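You operate a simulated robot arm through the tools that you are given. There is no shell and no other tool.

Carry out the task below with a simulated robot arm. There is one attempt and no reset: what you move stays moved.

TASK
Heat the iron on cotton and test its steam button with 3 shots.
Fine: leave it on its base and wait for the green lamp first; dial and red switch end off.

The check looks at the end state, three seconds after you hand in, the way a careful person would. Anything else that was tipped, shoved, dropped, spilled or broken makes it a failure.

THE ROBOT
A 6-joint arm with a two-finger parallel gripper, fixed in place. Base frame: the origin is on the floor under the middle of its stand, x ahead of it, y to its left, z up; the work surface is at about z = 900. Readings come in mm, rad, newtons and seconds.
With the tool pointing down near the work surface it reaches from about 360 to 860 mm from the base axis. Its first joint turns from -2.007 to 2.007 rad. Payload 3.43 kg.
The TCP is the grasp point between the finger pads, 34 mm short of the fingertips. In the tool frame z runs along the fingers and y along their closing line. Largest opening 128 mm; finger width 24, thickness 12; the body of the gripper, 48 by 130 mm, starts 96 mm behind the TCP.
Orientation is that of the tool frame in the base frame, as a unit quaternion [w, x, y, z]. With the fingers straight down and closing along the base's y, the tool's x points along the base's -x, its y along +y and its z along -z.

THE INTERFACE
- The arm moves only by the tool apply_moves. Its argument "rows" is a list of rows, each a list of 2 entries, a list of its own where there are three numbers: the shift along the tool's x, y, z in mm, then the turn, a rotation vector about the tool's x, y, z in rad. In form: [[[x, y, z], [ax, ay, az]], ...]. A call has 1 to 20 rows; each row shifts and turns the commanded pose from where the row before left it, along the tool's axes as they then stand. "hand" is the finger opening in mm, from 0 to 128, set as the call begins (left out, the last holds). A row lasts 0.2 s, in which the tool goes at most 50 mm and 0.15 rad; a call with a longer step from one row to the next is refused whole, and so is a gripper value outside its range. A pose out of reach is approached as far as the arm can. The call stops where the force on the tool passes 40 N (or 10 N more than at its start, if that is more) or the arm is blocked; 0.2 s more then pass. The fingers move at their own pace (about 108 mm/s each) and stop on an object; they squeeze with about 36 N. The grip force told is the motor's: it shows also when the fingers shut on nothing. Time passes only in rows, and 0.2 s behind the last, so rows that do not move let the fingers close. The reply holds the time, the measured pose of the TCP, the force on the tool along the base axes, the opening and the grip force, in the units named above and with some noise, with the torque about the TCP (base axes, N m) and any sound that the robot's microphone picked up, and new pictures: "show" is both (left out), scene, wrist or none.
- Cameras (640 x 400 px; columns grow to the right, rows downward): "scene" is fixed at [55.5, 651.7, 1789.6]; the picture's right is [-0.43, -0.90, 0.00], its down [-0.83, 0.40, -0.39] and it looks along [0.35, -0.17, -0.92] (base axes); focal length 350 px, centre (320, 200). "wrist" rides on the gripper at [76, -11, -160] in the tool frame; the picture's right is [0.15, 0.99, 0.00], its down [-0.88, 0.13, -0.46] and it looks along [-0.45, 0.07, 0.89] (tool axes); focal length 234 px, centre (320, 200). There is no depth. A picture from a camera that has moved, and an enlarged one, comes with that camera's place and axes in the base frame and with its lens. The place of the scene camera against the robot may be out by one fixed shift of up to 12 mm in any direction.
- raise_lower(by): moves the trunk up (or, below 0, down) by that many mm; the arm rides with it, the base frame stays. It gives what a move gives, with no picture.
- close_up(camera, box): a new picture of the part [left, top, right, bottom] of that camera's present view, enlarged. It takes no simulated time.
- close_job(): hands the job in; it is judged then, once.

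Nothing tells you positions but the pictures and the camera data. Unless the task says otherwise, let go and move clear before handing in.

The tools are called after "Call:" as a command line: name --argument value ..., lists and objects as JSON in quotes. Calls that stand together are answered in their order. apply_moves: Moves the arm, as the interface text tells. Its arguments: {"type":"object","properties":{"rows":{"type":"array"},"hand":{"type":"number"},"show":{"type":"string","enum":["both","scene","wrist","none"]}},"required":["rows"]} The other tools are called the same way: raise_lower (by) moves the trunk up or down; close_up (camera, box) takes an enlarged picture of a part of a camera's view; close_job () hands the job in.

At the start:

```text
time: 0.0
eef_pos: [279.2, 407.3, 1362.2]
tool_rot: [-0.001, 0.0, 1.0, 0.0]
contact_force: [-0.4, -0.1, 0.7]
ft_torque: [-0.01, 0.0, -0.03]
opening: 128.2
gripper_force: 0.1
trunk travel left (down, up): [-675.0, 115.0]
```

scene: 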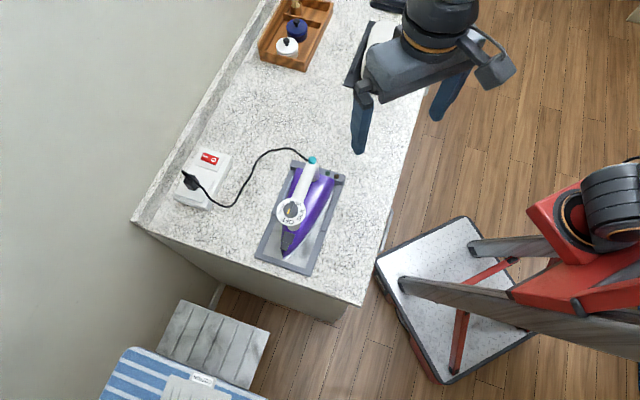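
wrist: 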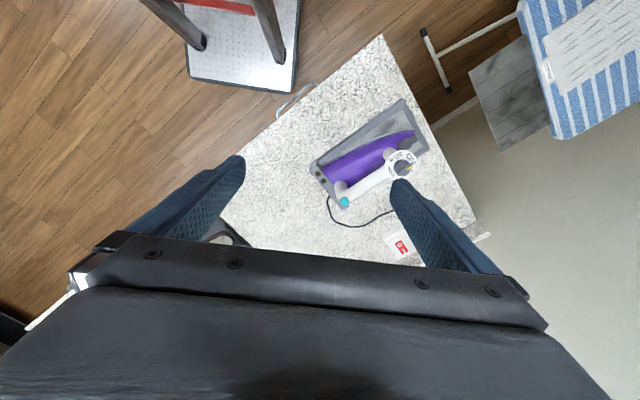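

I see an iron standing on a grey base on the counter, with a dial on its handle, a teal button at the end of the handle, and a wall-side socket box with a red switch. I'll look at these more closely first.

Call:
close_up --camera "scene" --box '[240, 140, 360, 280]'

Call:
close_up --camera "scene" --box '[165, 135, 255, 215]'

Call:
close_up --camera "wrist" --box '[300, 80, 460, 260]'

```text
2.86 times, centred on (300, 210) of scene
camera zoom: at [55.5, 651.7, 1789.6], right [-0.43, -0.9, 0.0], down [-0.83, 0.4, -0.39], along [0.35, -0.17, -0.92], focal length 1001 px, centre (377, 171)
```

zoom: 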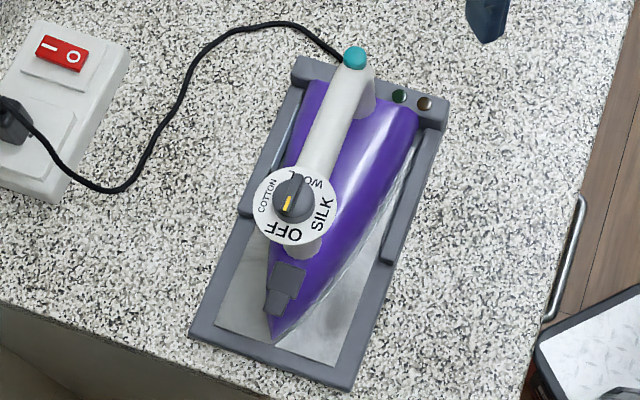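

```text
5.00 times, centred on (210, 175) of scene
camera zoom: at [55.5, 651.7, 1789.6], right [-0.43, -0.9, 0.0], down [-0.83, 0.4, -0.39], along [0.35, -0.17, -0.92], focal length 1751 px, centre (870, 325)
```

zoom: 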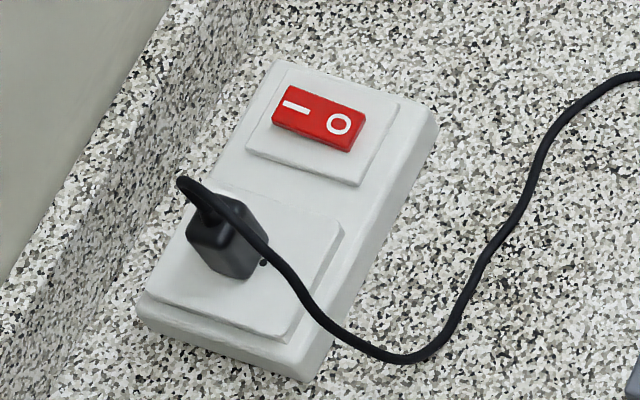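

```text
2.22 times, centred on (380, 170) of wrist
camera zoom: at [202.1, 398.2, 1522.3], right [-0.15, 0.99, 0.0], down [0.88, 0.13, 0.46], along [0.45, 0.07, -0.89], focal length 520 px, centre (187, 267)
```

zoom: 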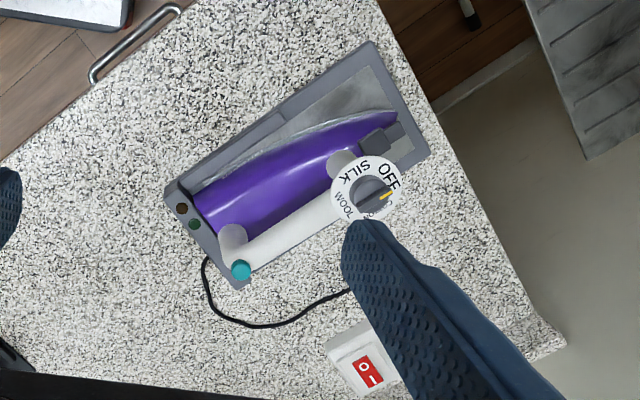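

The dial sits on top of the handle's front end near (335, 587), z≈1055. The switch box is far, near (627, 720). I need finer views of the rocker, the knob and the lamps.

Call:
close_up --camera "scene" --box '[196, 146, 226, 170]'

Call:
close_up --camera "scene" --box '[272, 192, 312, 234]'

Call:
close_up --camera "scene" --box '[290, 148, 350, 192]'

Call:
close_up --camera "scene" --box '[250, 0, 420, 100]'

Call:
close_up --camera "wrist" --box '[380, 140, 430, 180]'

Call:
close_up --camera "wrist" --box '[380, 225, 420, 260]'

```text
16.00 times, centred on (211, 158) of scene
camera zoom: at [55.5, 651.7, 1789.6], right [-0.43, -0.9, 0.0], down [-0.83, 0.4, -0.39], along [0.35, -0.17, -0.92], focal length 5604 px, centre (2064, 872)
```

zoom: 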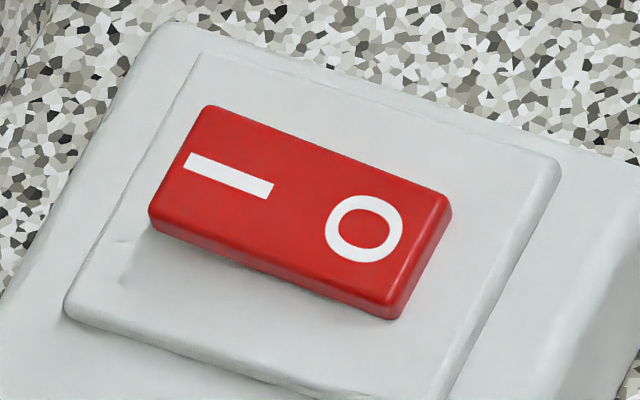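

```text
9.52 times, centred on (292, 213) of scene
camera zoom: at [55.5, 651.7, 1789.6], right [-0.43, -0.9, 0.0], down [-0.83, 0.4, -0.39], along [0.35, -0.17, -0.92], focal length 3336 px, centre (587, 76)
```

zoom: 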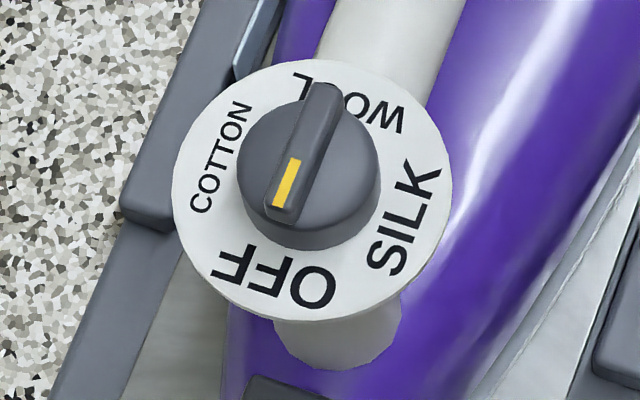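

```text
9.09 times, centred on (320, 170) of scene
camera zoom: at [55.5, 651.7, 1789.6], right [-0.43, -0.9, 0.0], down [-0.83, 0.4, -0.39], along [0.35, -0.17, -0.92], focal length 3184 px, centre (320, 473)
```

zoom: 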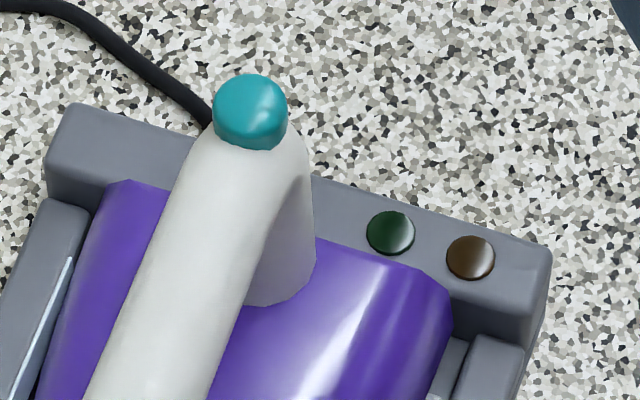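

```text
3.76 times, centred on (335, 50) of scene
camera zoom: at [55.5, 651.7, 1789.6], right [-0.43, -0.9, 0.0], down [-0.83, 0.4, -0.39], along [0.35, -0.17, -0.92], focal length 1319 px, centre (264, 765)
```

zoom: 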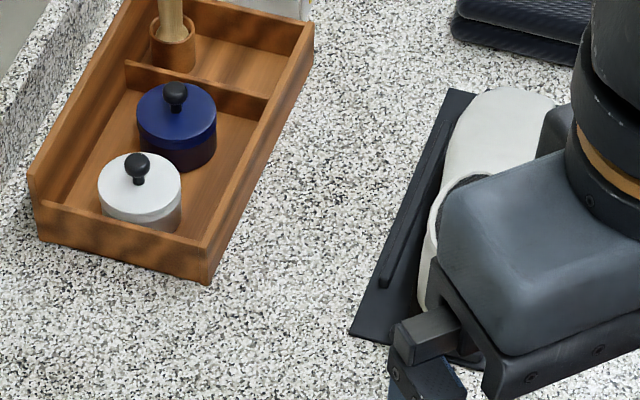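

```text
10.00 times, centred on (405, 160) of wrist
camera zoom: at [202.1, 398.2, 1522.3], right [-0.15, 0.99, 0.0], down [0.88, 0.13, 0.46], along [0.45, 0.07, -0.89], focal length 2342 px, centre (-530, 600)
```

zoom: 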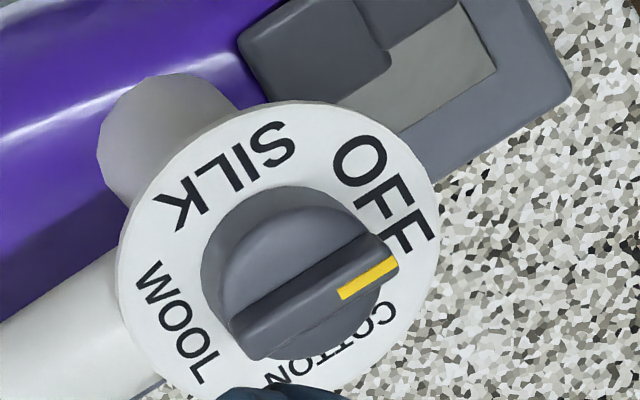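

```text
11.43 times, centred on (400, 242) of wrist
camera zoom: at [202.1, 398.2, 1522.3], right [-0.15, 0.99, 0.0], down [0.88, 0.13, 0.46], along [0.45, 0.07, -0.89], focal length 2676 px, centre (-594, -286)
```

zoom: 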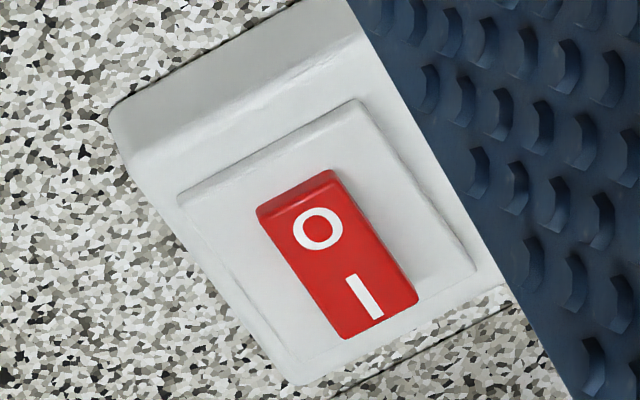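

The dial pointer sits at OFF, pointing along the iron's nose. Counter-clockwise from above, the dial reads OFF → SILK → WOOL → COTTON. The rocker appears pressed on the O side. I'll bring the gripper above the dial for a closer look.

Call:
apply_moves --rows '[[[-9.3, 30, 27], [0, 0, 0]], [[-9.3, 30, 27], [0, 0, 0]], [[-9.3, 30, 27], [0, 0, 0]], [[-9.3, 30, 27], [0, 0, 0]], [[-9.3, 30, 27], [0, 0, 0]], [[-9.3, 30, 27], [0, 0, 0]], [[0, 0, 0], [0, 0, 0]]]' --hand 80

```text
time: 1.6
eef_pos: [333.4, 591.4, 1200.6]
tool_rot: [0.0, 0.0, 1.0, 0.001]
contact_force: [0.6, 0.6, -0.6]
ft_torque: [-0.02, 0.01, -0.02]
opening: 79.8
gripper_force: 0.0
trunk travel left (down, up): [-675.0, 115.0]
camera wrist: at [257.5, 581.6, 1361.7], right [-0.15, 0.99, 0.0], down [0.88, 0.13, 0.46], along [0.45, 0.07, -0.89], focal length 234 px, centre (320, 200)
```

scene: 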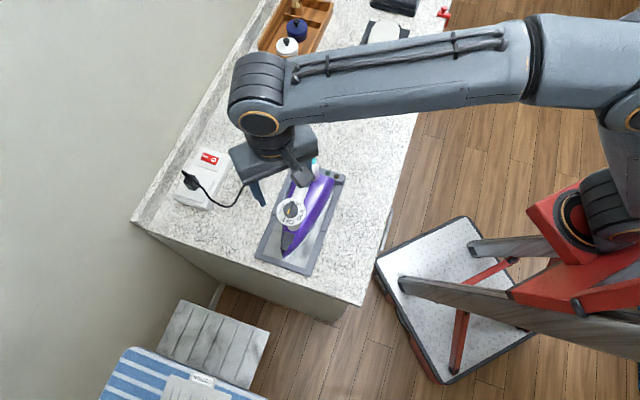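
wrist: 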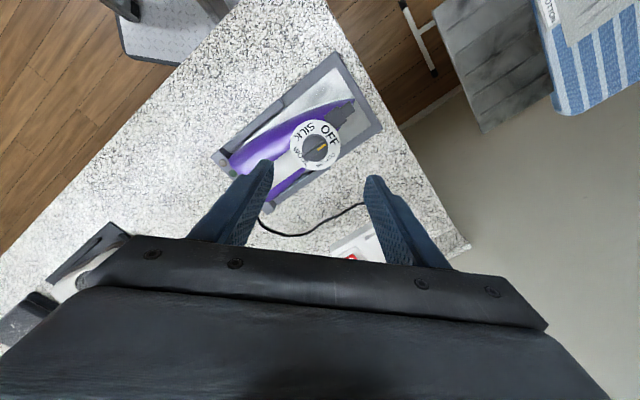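

Call:
close_up --camera "wrist" --box '[280, 110, 350, 180]'

Call:
close_up --camera "wrist" --box '[200, 40, 400, 220]'

```text
5.71 times, centred on (315, 145) of wrist
camera zoom: at [257.5, 581.6, 1361.7], right [-0.15, 0.99, 0.0], down [0.88, 0.13, 0.46], along [0.45, 0.07, -0.89], focal length 1338 px, centre (349, 514)
```

zoom: 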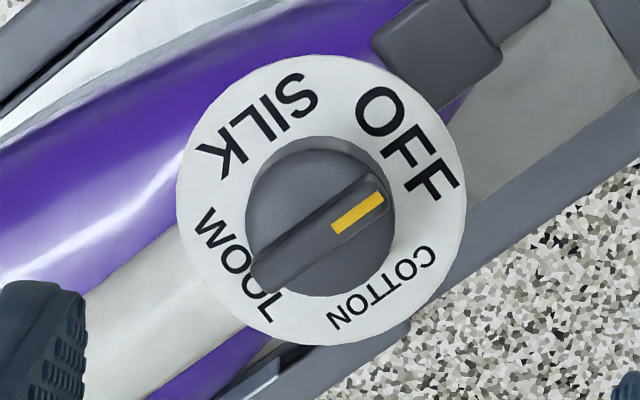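

```text
2.22 times, centred on (300, 130) of wrist
camera zoom: at [257.5, 581.6, 1361.7], right [-0.15, 0.99, 0.0], down [0.88, 0.13, 0.46], along [0.45, 0.07, -0.89], focal length 520 px, centre (364, 356)
```

zoom: 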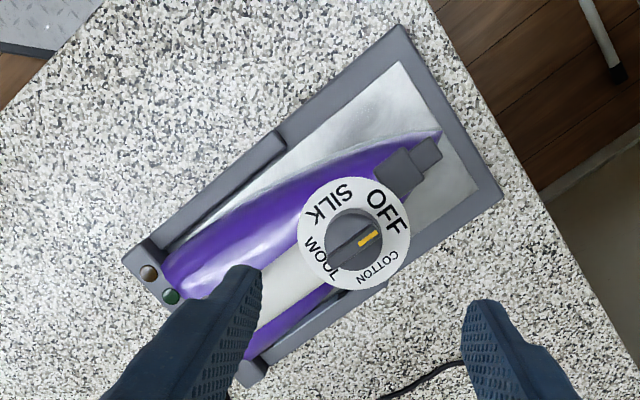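

The dial ring triangulates to about (333, 587, 1058), with the knob's bar top near z 1083 and its pointer at azimuth ≈136°. I'll turn the gripper so the fingers close across the bar, and check the pose reading.

Call:
apply_moves --rows '[[[0, 0, 0], [0, 0, 0.1283]], [[0, 0, 0], [0, 0, 0.1283]], [[0, 0, 0], [0, 0, 0.1283]], [[0, 0, 0], [0, 0, 0.1283]], [[0, 0, 0], [0, 0, 0.1283]], [[0, 0, 0], [0, 0, 0.1283]], [[0, 0, 0], [0, 0, 0]], [[0, 0, 0], [0, 0, 0]]]' --hand 60

```text
time: 3.4
eef_pos: [333.5, 588.0, 1199.2]
tool_rot: [0.001, 0.375, 0.927, 0.0]
contact_force: [0.5, 0.8, -0.7]
ft_torque: [-0.01, -0.04, 0.01]
opening: 59.7
gripper_force: 0.0
trunk travel left (down, up): [-675.0, 115.0]
camera wrist: at [270.8, 634.8, 1360.1], right [0.58, 0.81, 0.0], down [0.72, -0.52, 0.46], along [0.37, -0.27, -0.89], focal length 234 px, centre (320, 200)
```

scene: 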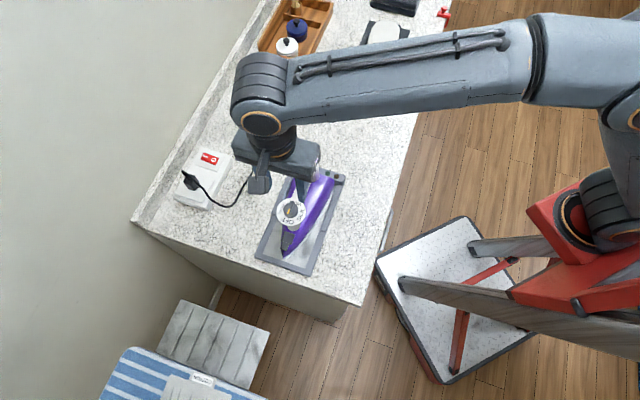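
wrist: 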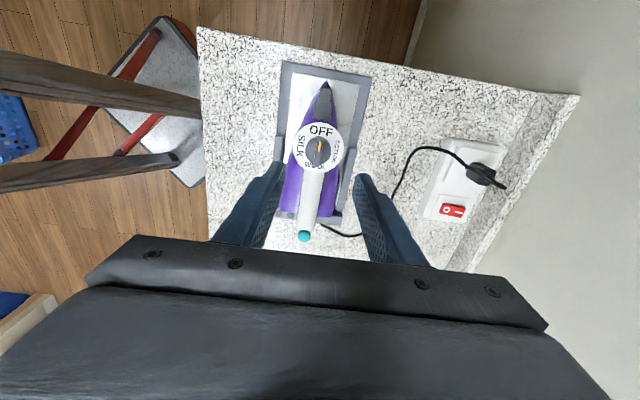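

Call:
close_up --camera "wrist" --box '[270, 100, 370, 260]'

Call:
close_up --camera "wrist" --box '[415, 130, 515, 240]'

```text
2.50 times, centred on (320, 180) of wrist
camera zoom: at [270.8, 634.8, 1360.1], right [0.58, 0.81, 0.0], down [0.72, -0.52, 0.46], along [0.37, -0.27, -0.89], focal length 585 px, centre (320, 250)
```

zoom: 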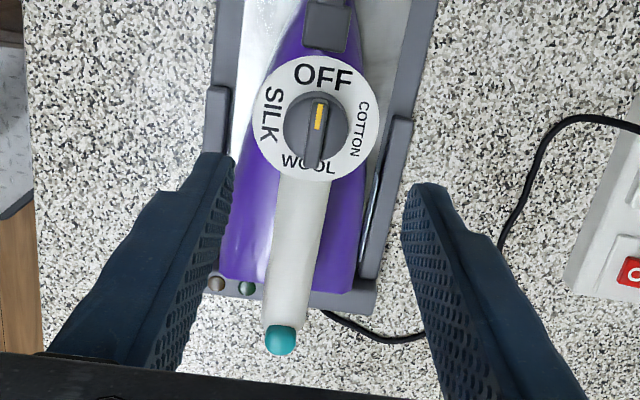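

```text
3.64 times, centred on (465, 185) of wrist
camera zoom: at [270.8, 634.8, 1360.1], right [0.58, 0.81, 0.0], down [0.72, -0.52, 0.46], along [0.37, -0.27, -0.89], focal length 852 px, centre (-207, 254)
```

zoom: 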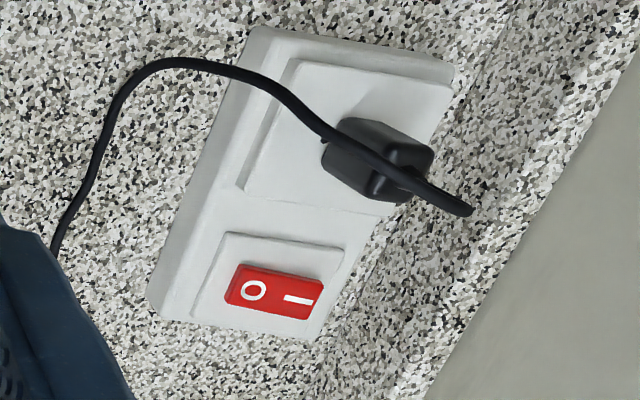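

The gripper is centred over the dial with the fingers across the bar. I'll descend so the fingertips flank the knob, and check before closing.

Call:
apply_moves --rows '[[[0, 0, 25], [0, 0, 0]], [[0, 0, 25], [0, 0, 0]], [[0, 0, 20], [0, 0, 0]], [[0, 0, 15], [0, 0, 0]], [[0, 0, 9], [0, 0, 0]], [[0, 0, 0], [0, 0, 0]], [[0, 0, 0], [0, 0, 0]]]'

Call:
close_up --camera "wrist" --box '[240, 130, 400, 240]'

Call:
close_up --camera "scene" --box '[250, 150, 350, 240]'

```text
time: 5.0
eef_pos: [335.1, 587.2, 1105.5]
tool_rot: [0.0, 0.375, 0.927, 0.0]
contact_force: [0.3, 0.9, -0.1]
ft_torque: [0.03, -0.01, 0.01]
opening: 60.3
gripper_force: 0.0
trunk travel left (down, up): [-675.0, 115.0]
camera wrist: at [272.0, 633.9, 1266.6], right [0.58, 0.81, 0.0], down [0.72, -0.52, 0.46], along [0.37, -0.27, -0.89], focal length 234 px, centre (320, 200)
```

scene: 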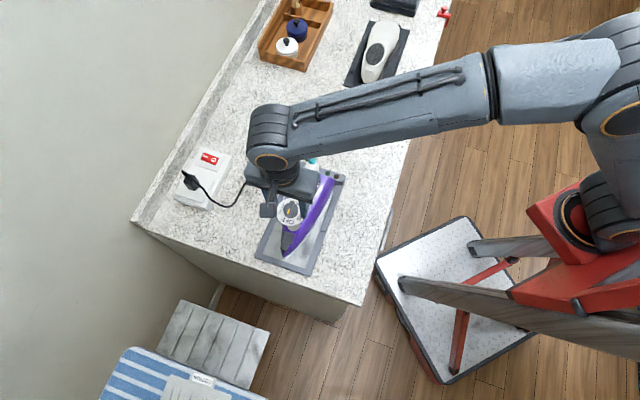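
wrist: 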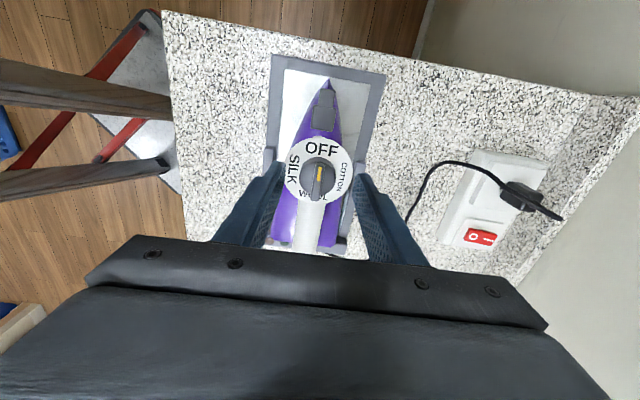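

```text
3.64 times, centred on (320, 185) of wrist
camera zoom: at [272.0, 633.9, 1266.6], right [0.58, 0.81, 0.0], down [0.72, -0.52, 0.46], along [0.37, -0.27, -0.89], focal length 852 px, centre (320, 254)
```

zoom: 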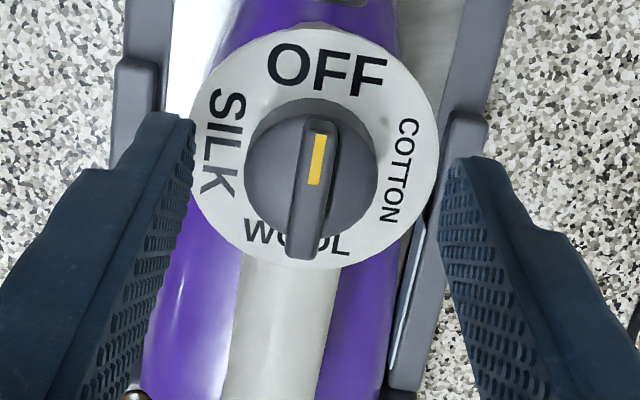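

```text
4.44 times, centred on (300, 195) of scene
camera zoom: at [55.5, 651.7, 1789.6], right [-0.43, -0.9, 0.0], down [-0.83, 0.4, -0.39], along [0.35, -0.17, -0.92], focal length 1557 px, centre (409, 222)
```

zoom: 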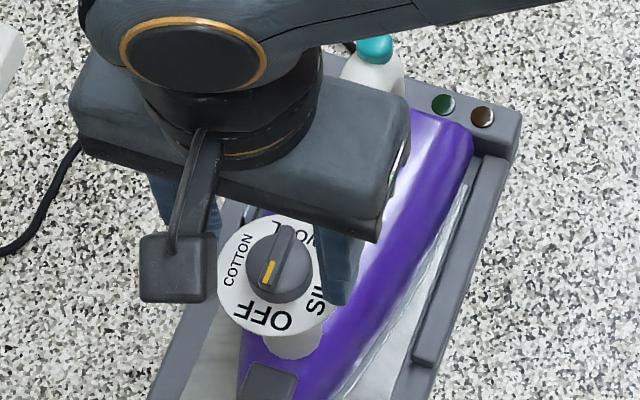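

The fingers straddle the knob cleanly. I'll go down 5 mm more and close on the knob.

Call:
apply_moves --rows '[[[0, 0, 5], [0, 0, 0]], [[0, 0, 0], [0, 0, 0]]]' --show "none"

Call:
apply_moves --rows '[[[0, 0, 0], [0, 0, 0]], [[0, 0, 0], [0, 0, 0]], [[0, 0, 0], [0, 0, 0]]]' --hand 20

```text
time: 5.6
eef_pos: [334.0, 587.0, 1100.6]
tool_rot: [0.0, 0.375, 0.927, -0.001]
contact_force: [0.7, 0.3, 0.5]
ft_torque: [-0.02, -0.04, 0.02]
opening: 60.2
gripper_force: 0.0
trunk travel left (down, up): [-675.0, 115.0]
```

```text
time: 6.4
eef_pos: [334.0, 586.9, 1101.0]
tool_rot: [0.001, 0.375, 0.927, 0.0]
contact_force: [-1.6, 0.9, -1.2]
ft_torque: [0.04, 0.06, 0.0]
opening: 30.7
gripper_force: 36.0
trunk travel left (down, up): [-675.0, 115.0]
camera wrist: at [271.7, 633.3, 1261.7], right [0.58, 0.81, 0.0], down [0.72, -0.52, 0.46], along [0.37, -0.27, -0.89], focal length 234 px, centre (320, 200)
```

scene: 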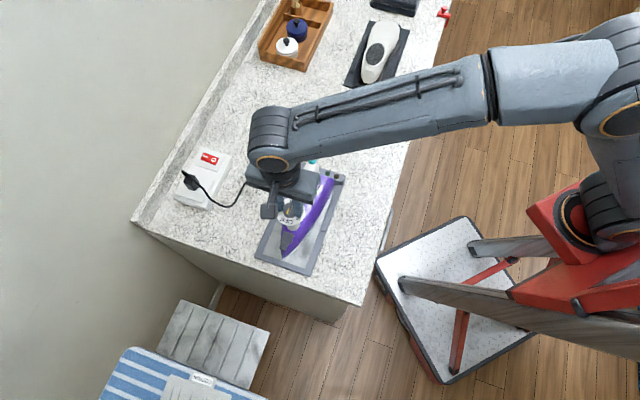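
wrist: 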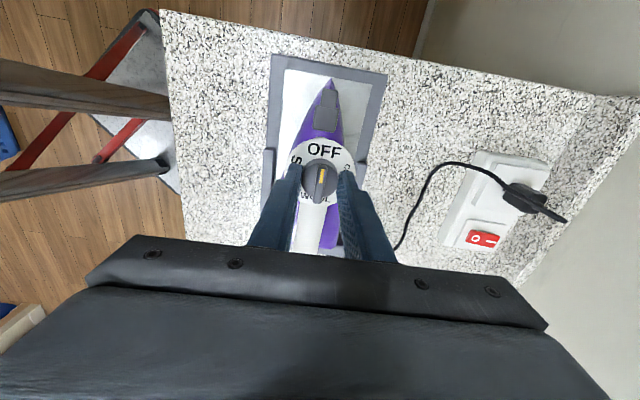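

The knob is held at 30.7 mm. I'll test a small clockwise turn (the short way to COTTON) and watch the torque for an end stop.

Call:
apply_moves --rows '[[[0, 0, 0], [0, 0, 0.06]], [[0, 0, 0], [0, 0, 0.06]], [[0, 0, 0], [0, 0, 0]]]' --show "wrist"

Call:
close_up --camera "wrist" --box '[270, 120, 370, 220]'

```text
time: 7.2
eef_pos: [333.8, 587.3, 1101.0]
tool_rot: [0.0, 0.431, 0.902, 0.0]
contact_force: [3.2, 0.4, 0.6]
ft_torque: [0.01, -0.18, 0.53]
opening: 31.2
gripper_force: 36.4
trunk travel left (down, up): [-675.0, 115.0]
camera wrist: at [277.9, 640.8, 1261.7], right [0.68, 0.74, 0.0], down [0.65, -0.6, 0.46], along [0.34, -0.31, -0.89], focal length 234 px, centre (320, 200)
```

wrist: 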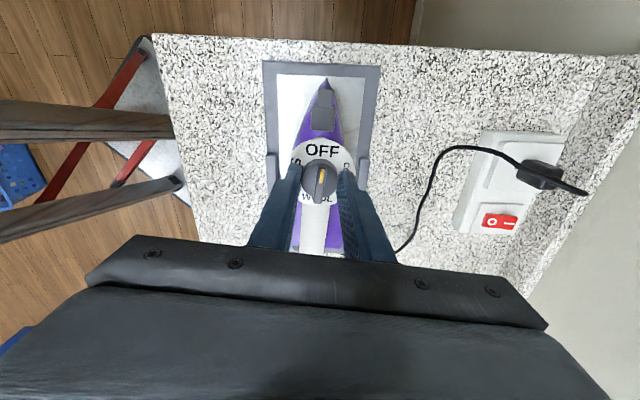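

```text
4.00 times, centred on (320, 170) of wrist
camera zoom: at [277.9, 640.8, 1261.7], right [0.68, 0.74, 0.0], down [0.65, -0.6, 0.46], along [0.34, -0.31, -0.89], focal length 937 px, centre (320, 320)
```

zoom: 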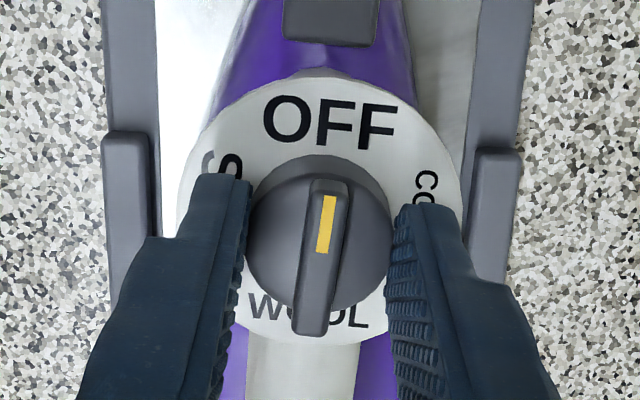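

The torque rose to about 0.53 Nm clockwise, which looks like an end stop. I'll undo that and try counter-clockwise.

Call:
apply_moves --rows '[[[0, 0, 0], [0, 0, -0.06]], [[0, 0, 0], [0, 0, -0.06]], [[0, 0, 0], [0, 0, 0]]]' --show "wrist"

Call:
apply_moves --rows '[[[0, 0, 0], [0, 0, -0.06]], [[0, 0, 0], [0, 0, -0.06]], [[0, 0, 0], [0, 0, 0]]]' --show "wrist"

Call:
close_up --camera "wrist" --box '[270, 120, 370, 220]'

```text
time: 8.0
eef_pos: [334.4, 585.9, 1101.5]
tool_rot: [0.001, 0.375, 0.927, 0.0]
contact_force: [1.6, -4.3, 3.7]
ft_torque: [-0.21, -0.09, 0.04]
opening: 31.4
gripper_force: 35.7
trunk travel left (down, up): [-675.0, 115.0]
camera wrist: at [271.9, 633.7, 1261.7], right [0.58, 0.81, 0.0], down [0.72, -0.52, 0.46], along [0.37, -0.27, -0.89], focal length 234 px, centre (320, 200)
```

wrist: 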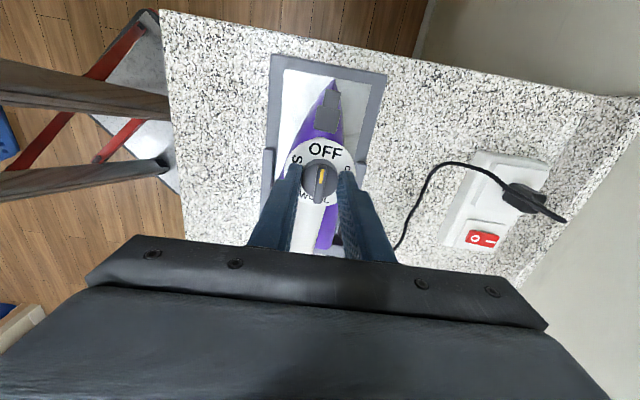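

```text
time: 8.8
eef_pos: [334.5, 587.3, 1102.6]
tool_rot: [0.0, 0.319, 0.948, 0.0]
contact_force: [4.2, -0.1, 4.1]
ft_torque: [0.01, -0.18, 0.01]
opening: 31.2
gripper_force: 35.4
trunk travel left (down, up): [-675.0, 115.0]
camera wrist: at [266.7, 625.7, 1261.7], right [0.48, 0.88, 0.0], down [0.78, -0.43, 0.46], along [0.4, -0.22, -0.89], focal length 234 px, centre (320, 200)
```

wrist: 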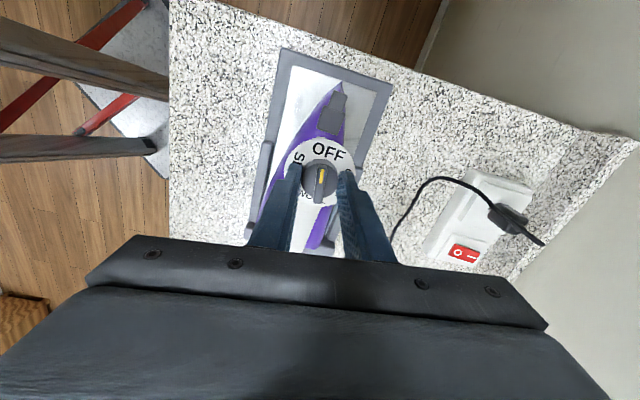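

```text
4.00 times, centred on (320, 170) of wrist
camera zoom: at [266.7, 625.7, 1261.7], right [0.48, 0.88, 0.0], down [0.78, -0.43, 0.46], along [0.4, -0.22, -0.89], focal length 937 px, centre (320, 320)
```

zoom: 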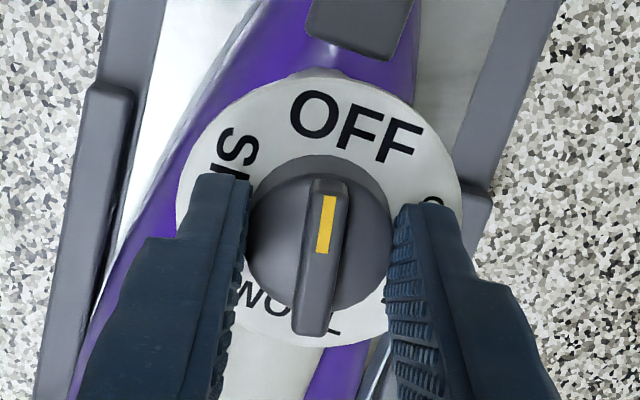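

Counter-clockwise turns freely, so the stop is between OFF and COTTON. I'll continue counter-clockwise toward SILK.

Call:
apply_moves --rows '[[[0, 0, 0], [0, 0, -0.145]], [[0, 0, 0], [0, 0, -0.145]], [[0, 0, 0], [0, 0, -0.145]], [[0, 0, 0], [0, 0, -0.145]], [[0, 0, 0], [0, 0, -0.145]], [[0, 0, 0], [0, 0, -0.145]], [[0, 0, 0], [0, 0, -0.145]], [[0, 0, 0], [0, 0, -0.145]], [[0, 0, 0], [0, 0, -0.145]], [[0, 0, 0], [0, 0, -0.145]], [[0, 0, 0], [0, 0, 0]]]'

Call:
close_up --camera "wrist" --box '[270, 120, 370, 220]'

Call:
close_up --camera "scene" --box '[240, 140, 360, 280]'

```text
time: 11.2
eef_pos: [333.7, 586.9, 1102.2]
tool_rot: [0.0, -0.39, 0.921, 0.001]
contact_force: [-0.1, -0.3, 2.1]
ft_torque: [0.09, -0.11, -0.01]
opening: 31.1
gripper_force: 35.8
trunk travel left (down, up): [-675.0, 115.0]
camera wrist: at [288.8, 526.1, 1261.7], right [-0.81, 0.58, 0.0], down [0.52, 0.72, 0.46], along [0.26, 0.37, -0.89], focal length 234 px, centre (320, 200)
```

scene: 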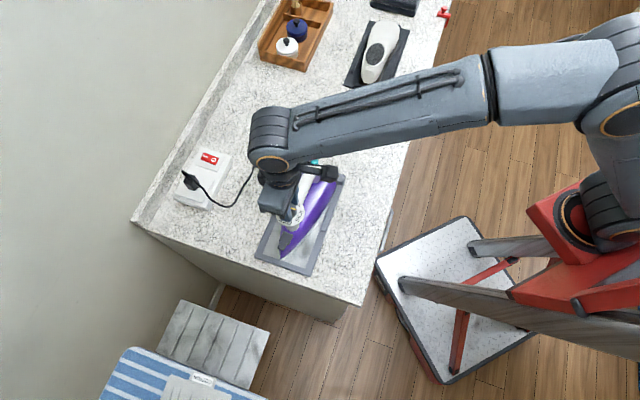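
wrist: 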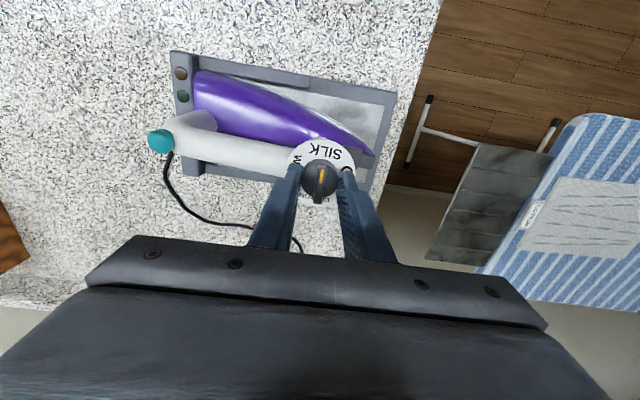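

```text
4.00 times, centred on (320, 170) of wrist
camera zoom: at [288.8, 526.1, 1261.7], right [-0.81, 0.58, 0.0], down [0.52, 0.72, 0.46], along [0.26, 0.37, -0.89], focal length 937 px, centre (320, 320)
```

zoom: 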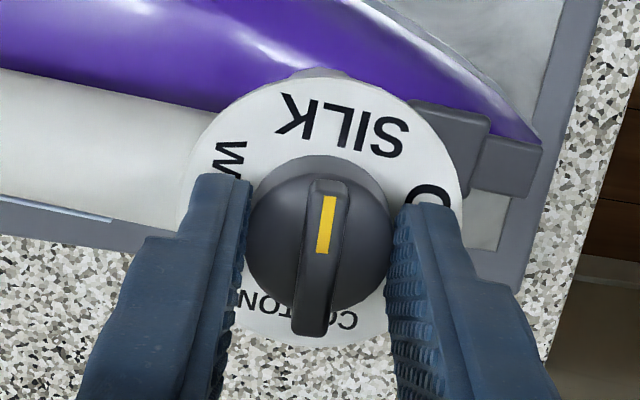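

```text
2.86 times, centred on (300, 210) of scene
camera zoom: at [55.5, 651.7, 1789.6], right [-0.43, -0.9, 0.0], down [-0.83, 0.4, -0.39], along [0.35, -0.17, -0.92], focal length 1001 px, centre (377, 171)
```

zoom: 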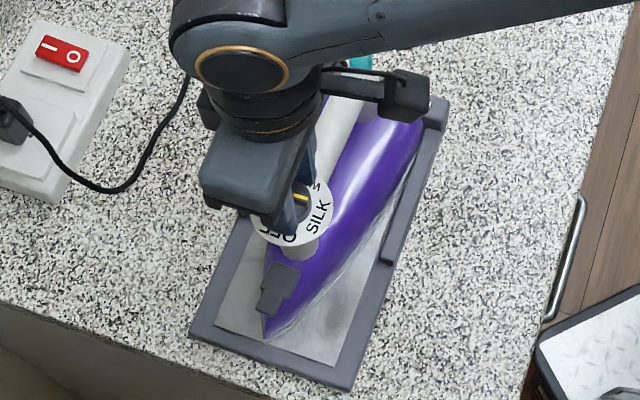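

The pointer is on SILK. The iron's nose appears to have yawed a few degrees during the stop test, so I'll keep an eye on that and correct it later. Continuing counter-clockwise toward WOOL.

Call:
apply_moves --rows '[[[0, 0, 0], [0, 0, -0.145]], [[0, 0, 0], [0, 0, -0.145]], [[0, 0, 0], [0, 0, -0.145]], [[0, 0, 0], [0, 0, -0.145]], [[0, 0, 0], [0, 0, -0.145]], [[0, 0, 0], [0, 0, -0.145]], [[0, 0, 0], [0, 0, -0.145]], [[0, 0, 0], [0, 0, -0.145]], [[0, 0, 0], [0, 0, -0.145]], [[0, 0, 0], [0, 0, -0.145]], [[0, 0, 0], [0, 0, 0]]]'

Call:
close_up --camera "wrist" --box '[270, 120, 370, 220]'

Call:
close_up --camera "scene" --box '[240, 140, 360, 280]'

```text
time: 13.6
eef_pos: [334.9, 588.1, 1101.6]
tool_rot: [-0.001, 0.903, -0.43, 0.0]
contact_force: [5.2, 2.4, 11.5]
ft_torque: [0.17, -0.25, -0.06]
opening: 31.1
gripper_force: 36.2
trunk travel left (down, up): [-675.0, 115.0]
camera wrist: at [390.7, 537.6, 1261.6], right [-0.68, -0.74, 0.0], down [-0.66, 0.6, 0.46], along [-0.34, 0.31, -0.89], focal length 234 px, centre (320, 200)
```

scene: 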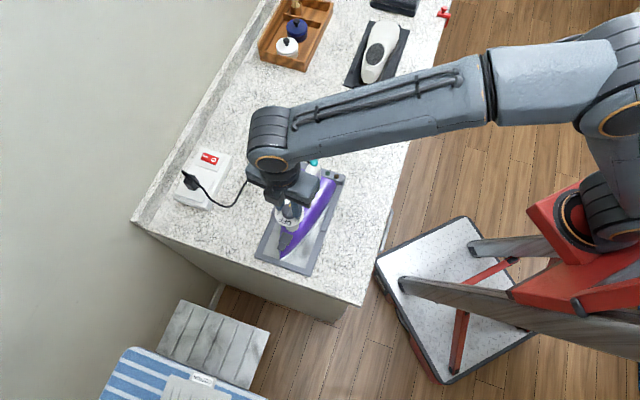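
wrist: 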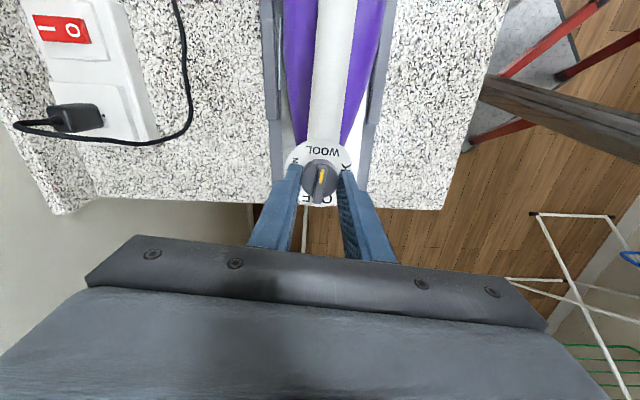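

```text
4.00 times, centred on (320, 170) of wrist
camera zoom: at [390.7, 537.6, 1261.6], right [-0.68, -0.74, 0.0], down [-0.66, 0.6, 0.46], along [-0.34, 0.31, -0.89], focal length 937 px, centre (320, 320)
```

zoom: 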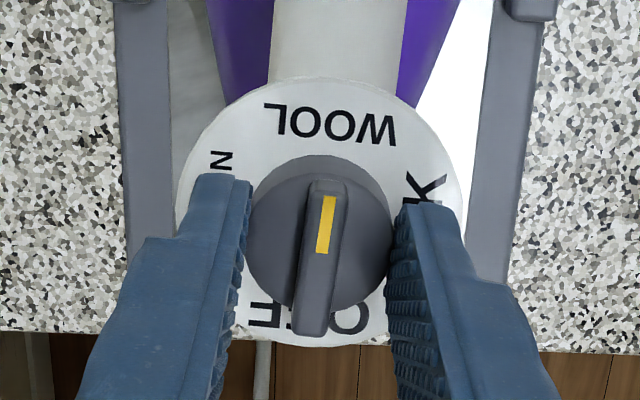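

```text
2.86 times, centred on (300, 210) of scene
camera zoom: at [55.5, 651.7, 1789.6], right [-0.43, -0.9, 0.0], down [-0.83, 0.4, -0.39], along [0.35, -0.17, -0.92], focal length 1001 px, centre (377, 171)
```

zoom: 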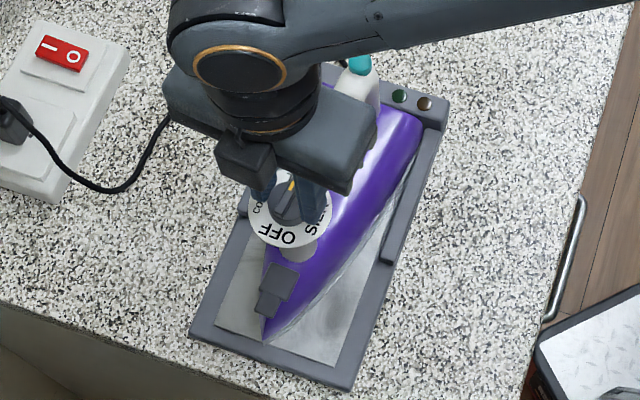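

The pointer is on WOOL. Continuing the last quarter toward COTTON.

Call:
apply_moves --rows '[[[0, 0, 0], [0, 0, -0.145]], [[0, 0, 0], [0, 0, -0.145]], [[0, 0, 0], [0, 0, -0.145]], [[0, 0, 0], [0, 0, -0.145]], [[0, 0, 0], [0, 0, -0.145]], [[0, 0, 0], [0, 0, -0.145]], [[0, 0, 0], [0, 0, -0.145]], [[0, 0, 0], [0, 0, -0.145]], [[0, 0, 0], [0, 0, -0.145]], [[0, 0, 0], [0, 0, 0]]]'

Call:
close_up --camera "wrist" --box '[270, 120, 370, 220]'

Call:
close_up --camera "scene" --box '[240, 140, 360, 280]'

```text
time: 15.8
eef_pos: [333.1, 588.2, 1101.5]
tool_rot: [0.0, 0.978, 0.207, 0.001]
contact_force: [-2.7, 9.6, 23.1]
ft_torque: [0.36, 0.18, 0.01]
opening: 31.0
gripper_force: 36.2
trunk travel left (down, up): [-675.0, 115.0]
camera wrist: at [397.1, 630.4, 1261.7], right [0.53, -0.84, 0.0], down [-0.75, -0.48, 0.45], along [-0.38, -0.24, -0.89], focal length 234 px, centre (320, 200)
```

scene: 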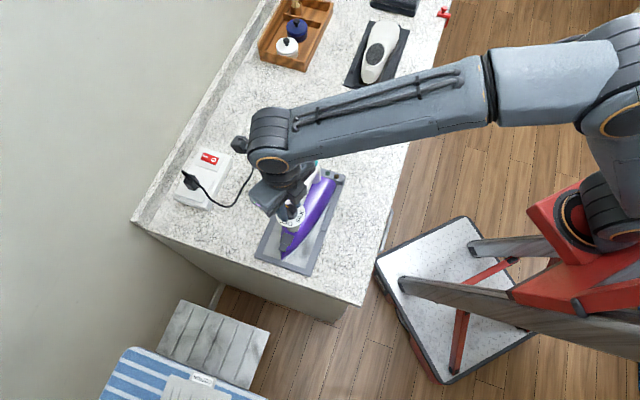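
wrist: 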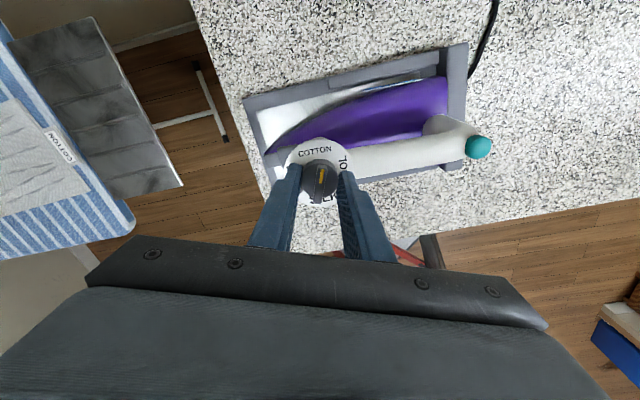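

```text
4.00 times, centred on (320, 170) of wrist
camera zoom: at [397.1, 630.4, 1261.7], right [0.53, -0.84, 0.0], down [-0.75, -0.48, 0.45], along [-0.38, -0.24, -0.89], focal length 937 px, centre (320, 320)
```

zoom: 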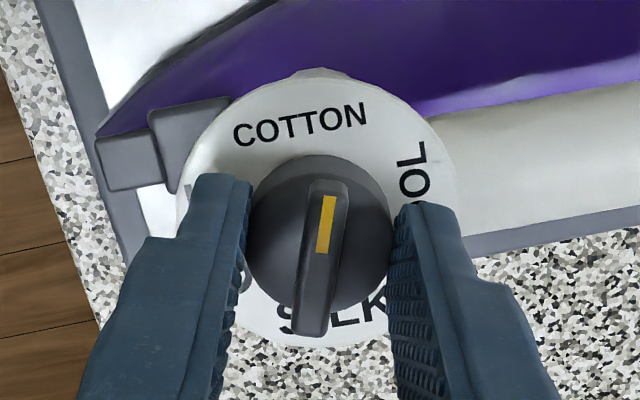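

```text
2.86 times, centred on (300, 210) of scene
camera zoom: at [55.5, 651.7, 1789.6], right [-0.43, -0.9, 0.0], down [-0.83, 0.4, -0.39], along [0.35, -0.17, -0.92], focal length 1001 px, centre (377, 171)
```

zoom: 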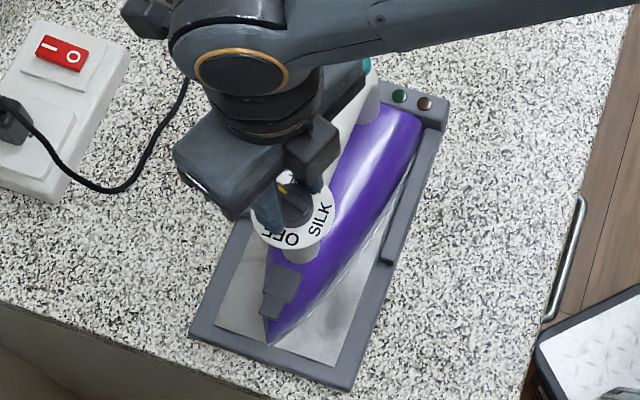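

The pointer is roughly 17–20° short of COTTON. I'll ease it on counter-clockwise while relieving a little downward force.

Call:
apply_moves --rows '[[[0, 0, -0.8], [0, 0, -0.09]], [[0, 0, 0], [0, 0, -0.09]], [[0, 0, 0], [0, 0, -0.09]], [[0, 0, 0], [0, 0, 0]]]'

Call:
close_up --camera "wrist" --box '[270, 120, 370, 220]'

Call:
close_up --camera "scene" --box '[240, 140, 360, 280]'

```text
time: 16.8
eef_pos: [335.2, 586.7, 1101.5]
tool_rot: [0.001, 0.942, 0.337, -0.001]
contact_force: [-5.0, -0.9, 5.7]
ft_torque: [-0.34, 0.46, 0.03]
opening: 31.1
gripper_force: 36.4
trunk travel left (down, up): [-675.0, 115.0]
camera wrist: at [386.0, 645.5, 1261.2], right [0.74, -0.67, 0.0], down [-0.6, -0.66, 0.46], along [-0.31, -0.34, -0.89], focal length 234 px, centre (320, 200)
```

scene: 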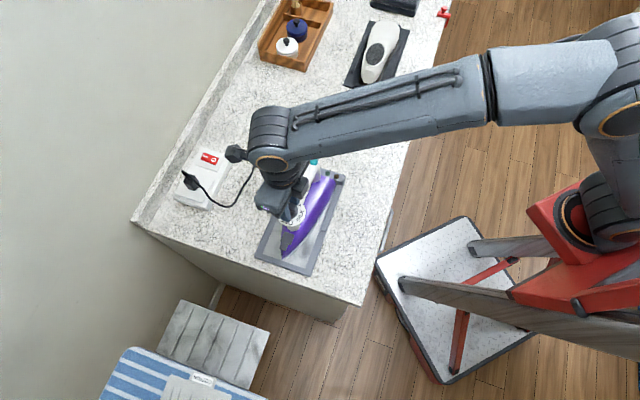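
wrist: 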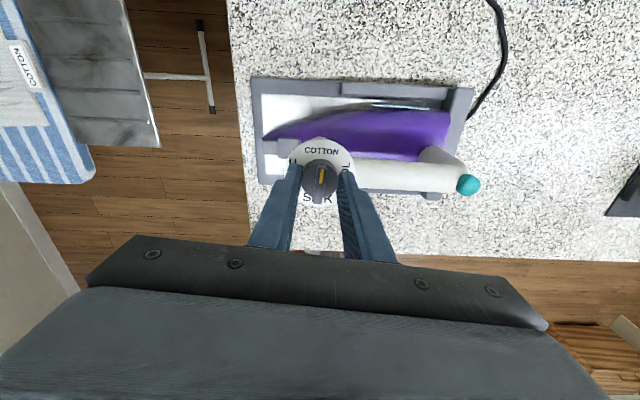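

```text
4.00 times, centred on (320, 170) of wrist
camera zoom: at [386.0, 645.5, 1261.2], right [0.74, -0.67, 0.0], down [-0.6, -0.66, 0.46], along [-0.31, -0.34, -0.89], focal length 937 px, centre (320, 320)
```

zoom: 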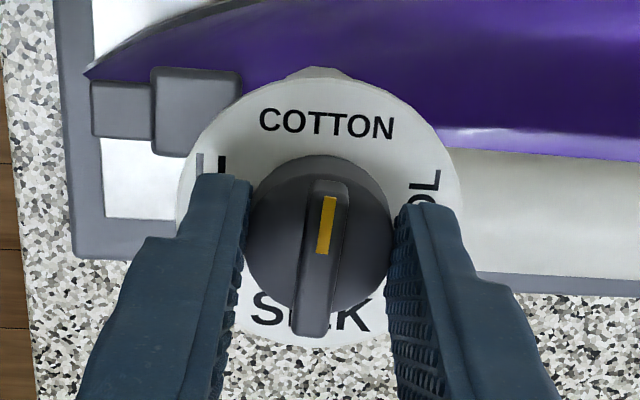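

```text
2.86 times, centred on (300, 210) of scene
camera zoom: at [55.5, 651.7, 1789.6], right [-0.43, -0.9, 0.0], down [-0.83, 0.4, -0.39], along [0.35, -0.17, -0.92], focal length 1001 px, centre (377, 171)
```

zoom: 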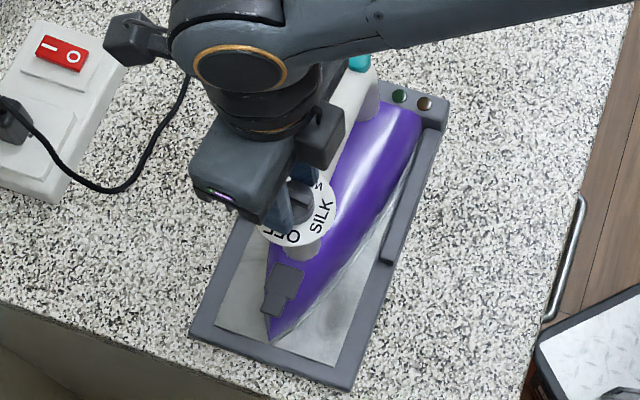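

Call:
apply_moves --rows '[[[0, 0, 0], [0, 0, -0.05]], [[0, 0, 0], [0, 0, 0]]]' --show "wrist"

Call:
close_up --camera "wrist" --box '[270, 120, 370, 220]'

Call:
close_up --camera "scene" --box '[240, 140, 360, 280]'

```text
time: 17.4
eef_pos: [334.1, 586.6, 1101.0]
tool_rot: [-0.001, 0.933, 0.359, 0.0]
contact_force: [-0.5, -2.4, 0.9]
ft_torque: [-0.18, 0.15, 0.03]
opening: 30.7
gripper_force: 35.8
trunk travel left (down, up): [-675.0, 115.0]
camera wrist: at [383.2, 648.1, 1261.3], right [0.77, -0.64, 0.0], down [-0.57, -0.69, 0.46], along [-0.29, -0.35, -0.89], focal length 234 px, centre (320, 200)
```

wrist: 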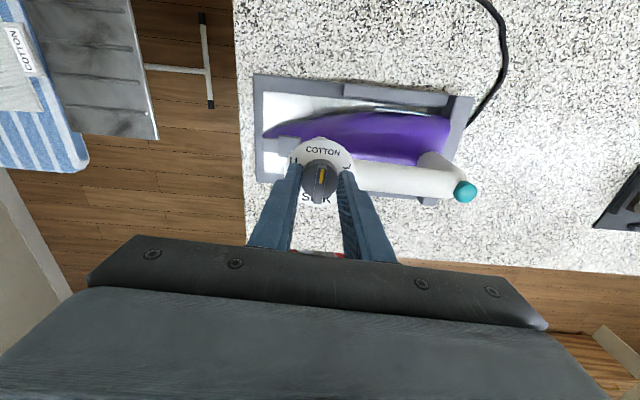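

```text
4.00 times, centred on (320, 170) of wrist
camera zoom: at [383.2, 648.1, 1261.3], right [0.77, -0.64, 0.0], down [-0.57, -0.69, 0.46], along [-0.29, -0.35, -0.89], focal length 937 px, centre (320, 320)
```

zoom: 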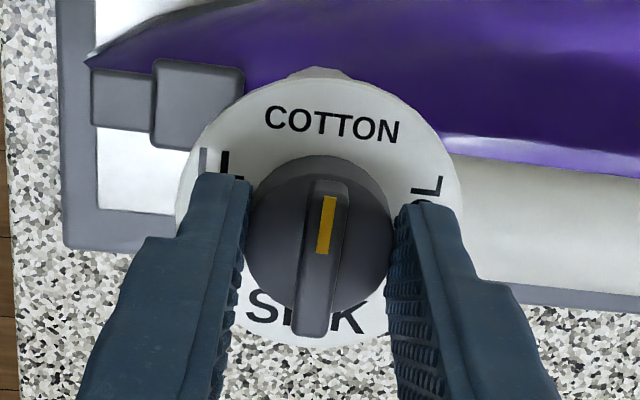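

```text
2.86 times, centred on (300, 210) of scene
camera zoom: at [55.5, 651.7, 1789.6], right [-0.43, -0.9, 0.0], down [-0.83, 0.4, -0.39], along [0.35, -0.17, -0.92], focal length 1001 px, centre (377, 171)
```

zoom: 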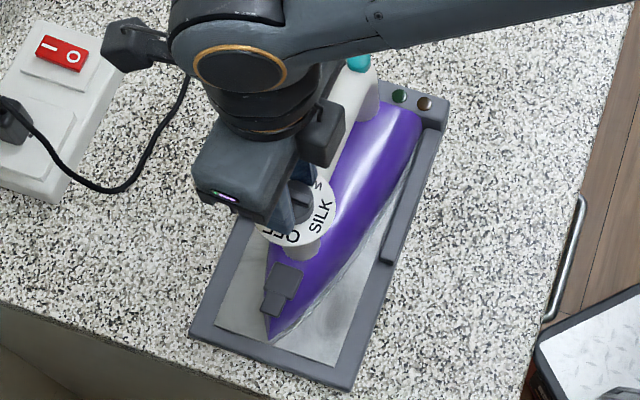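

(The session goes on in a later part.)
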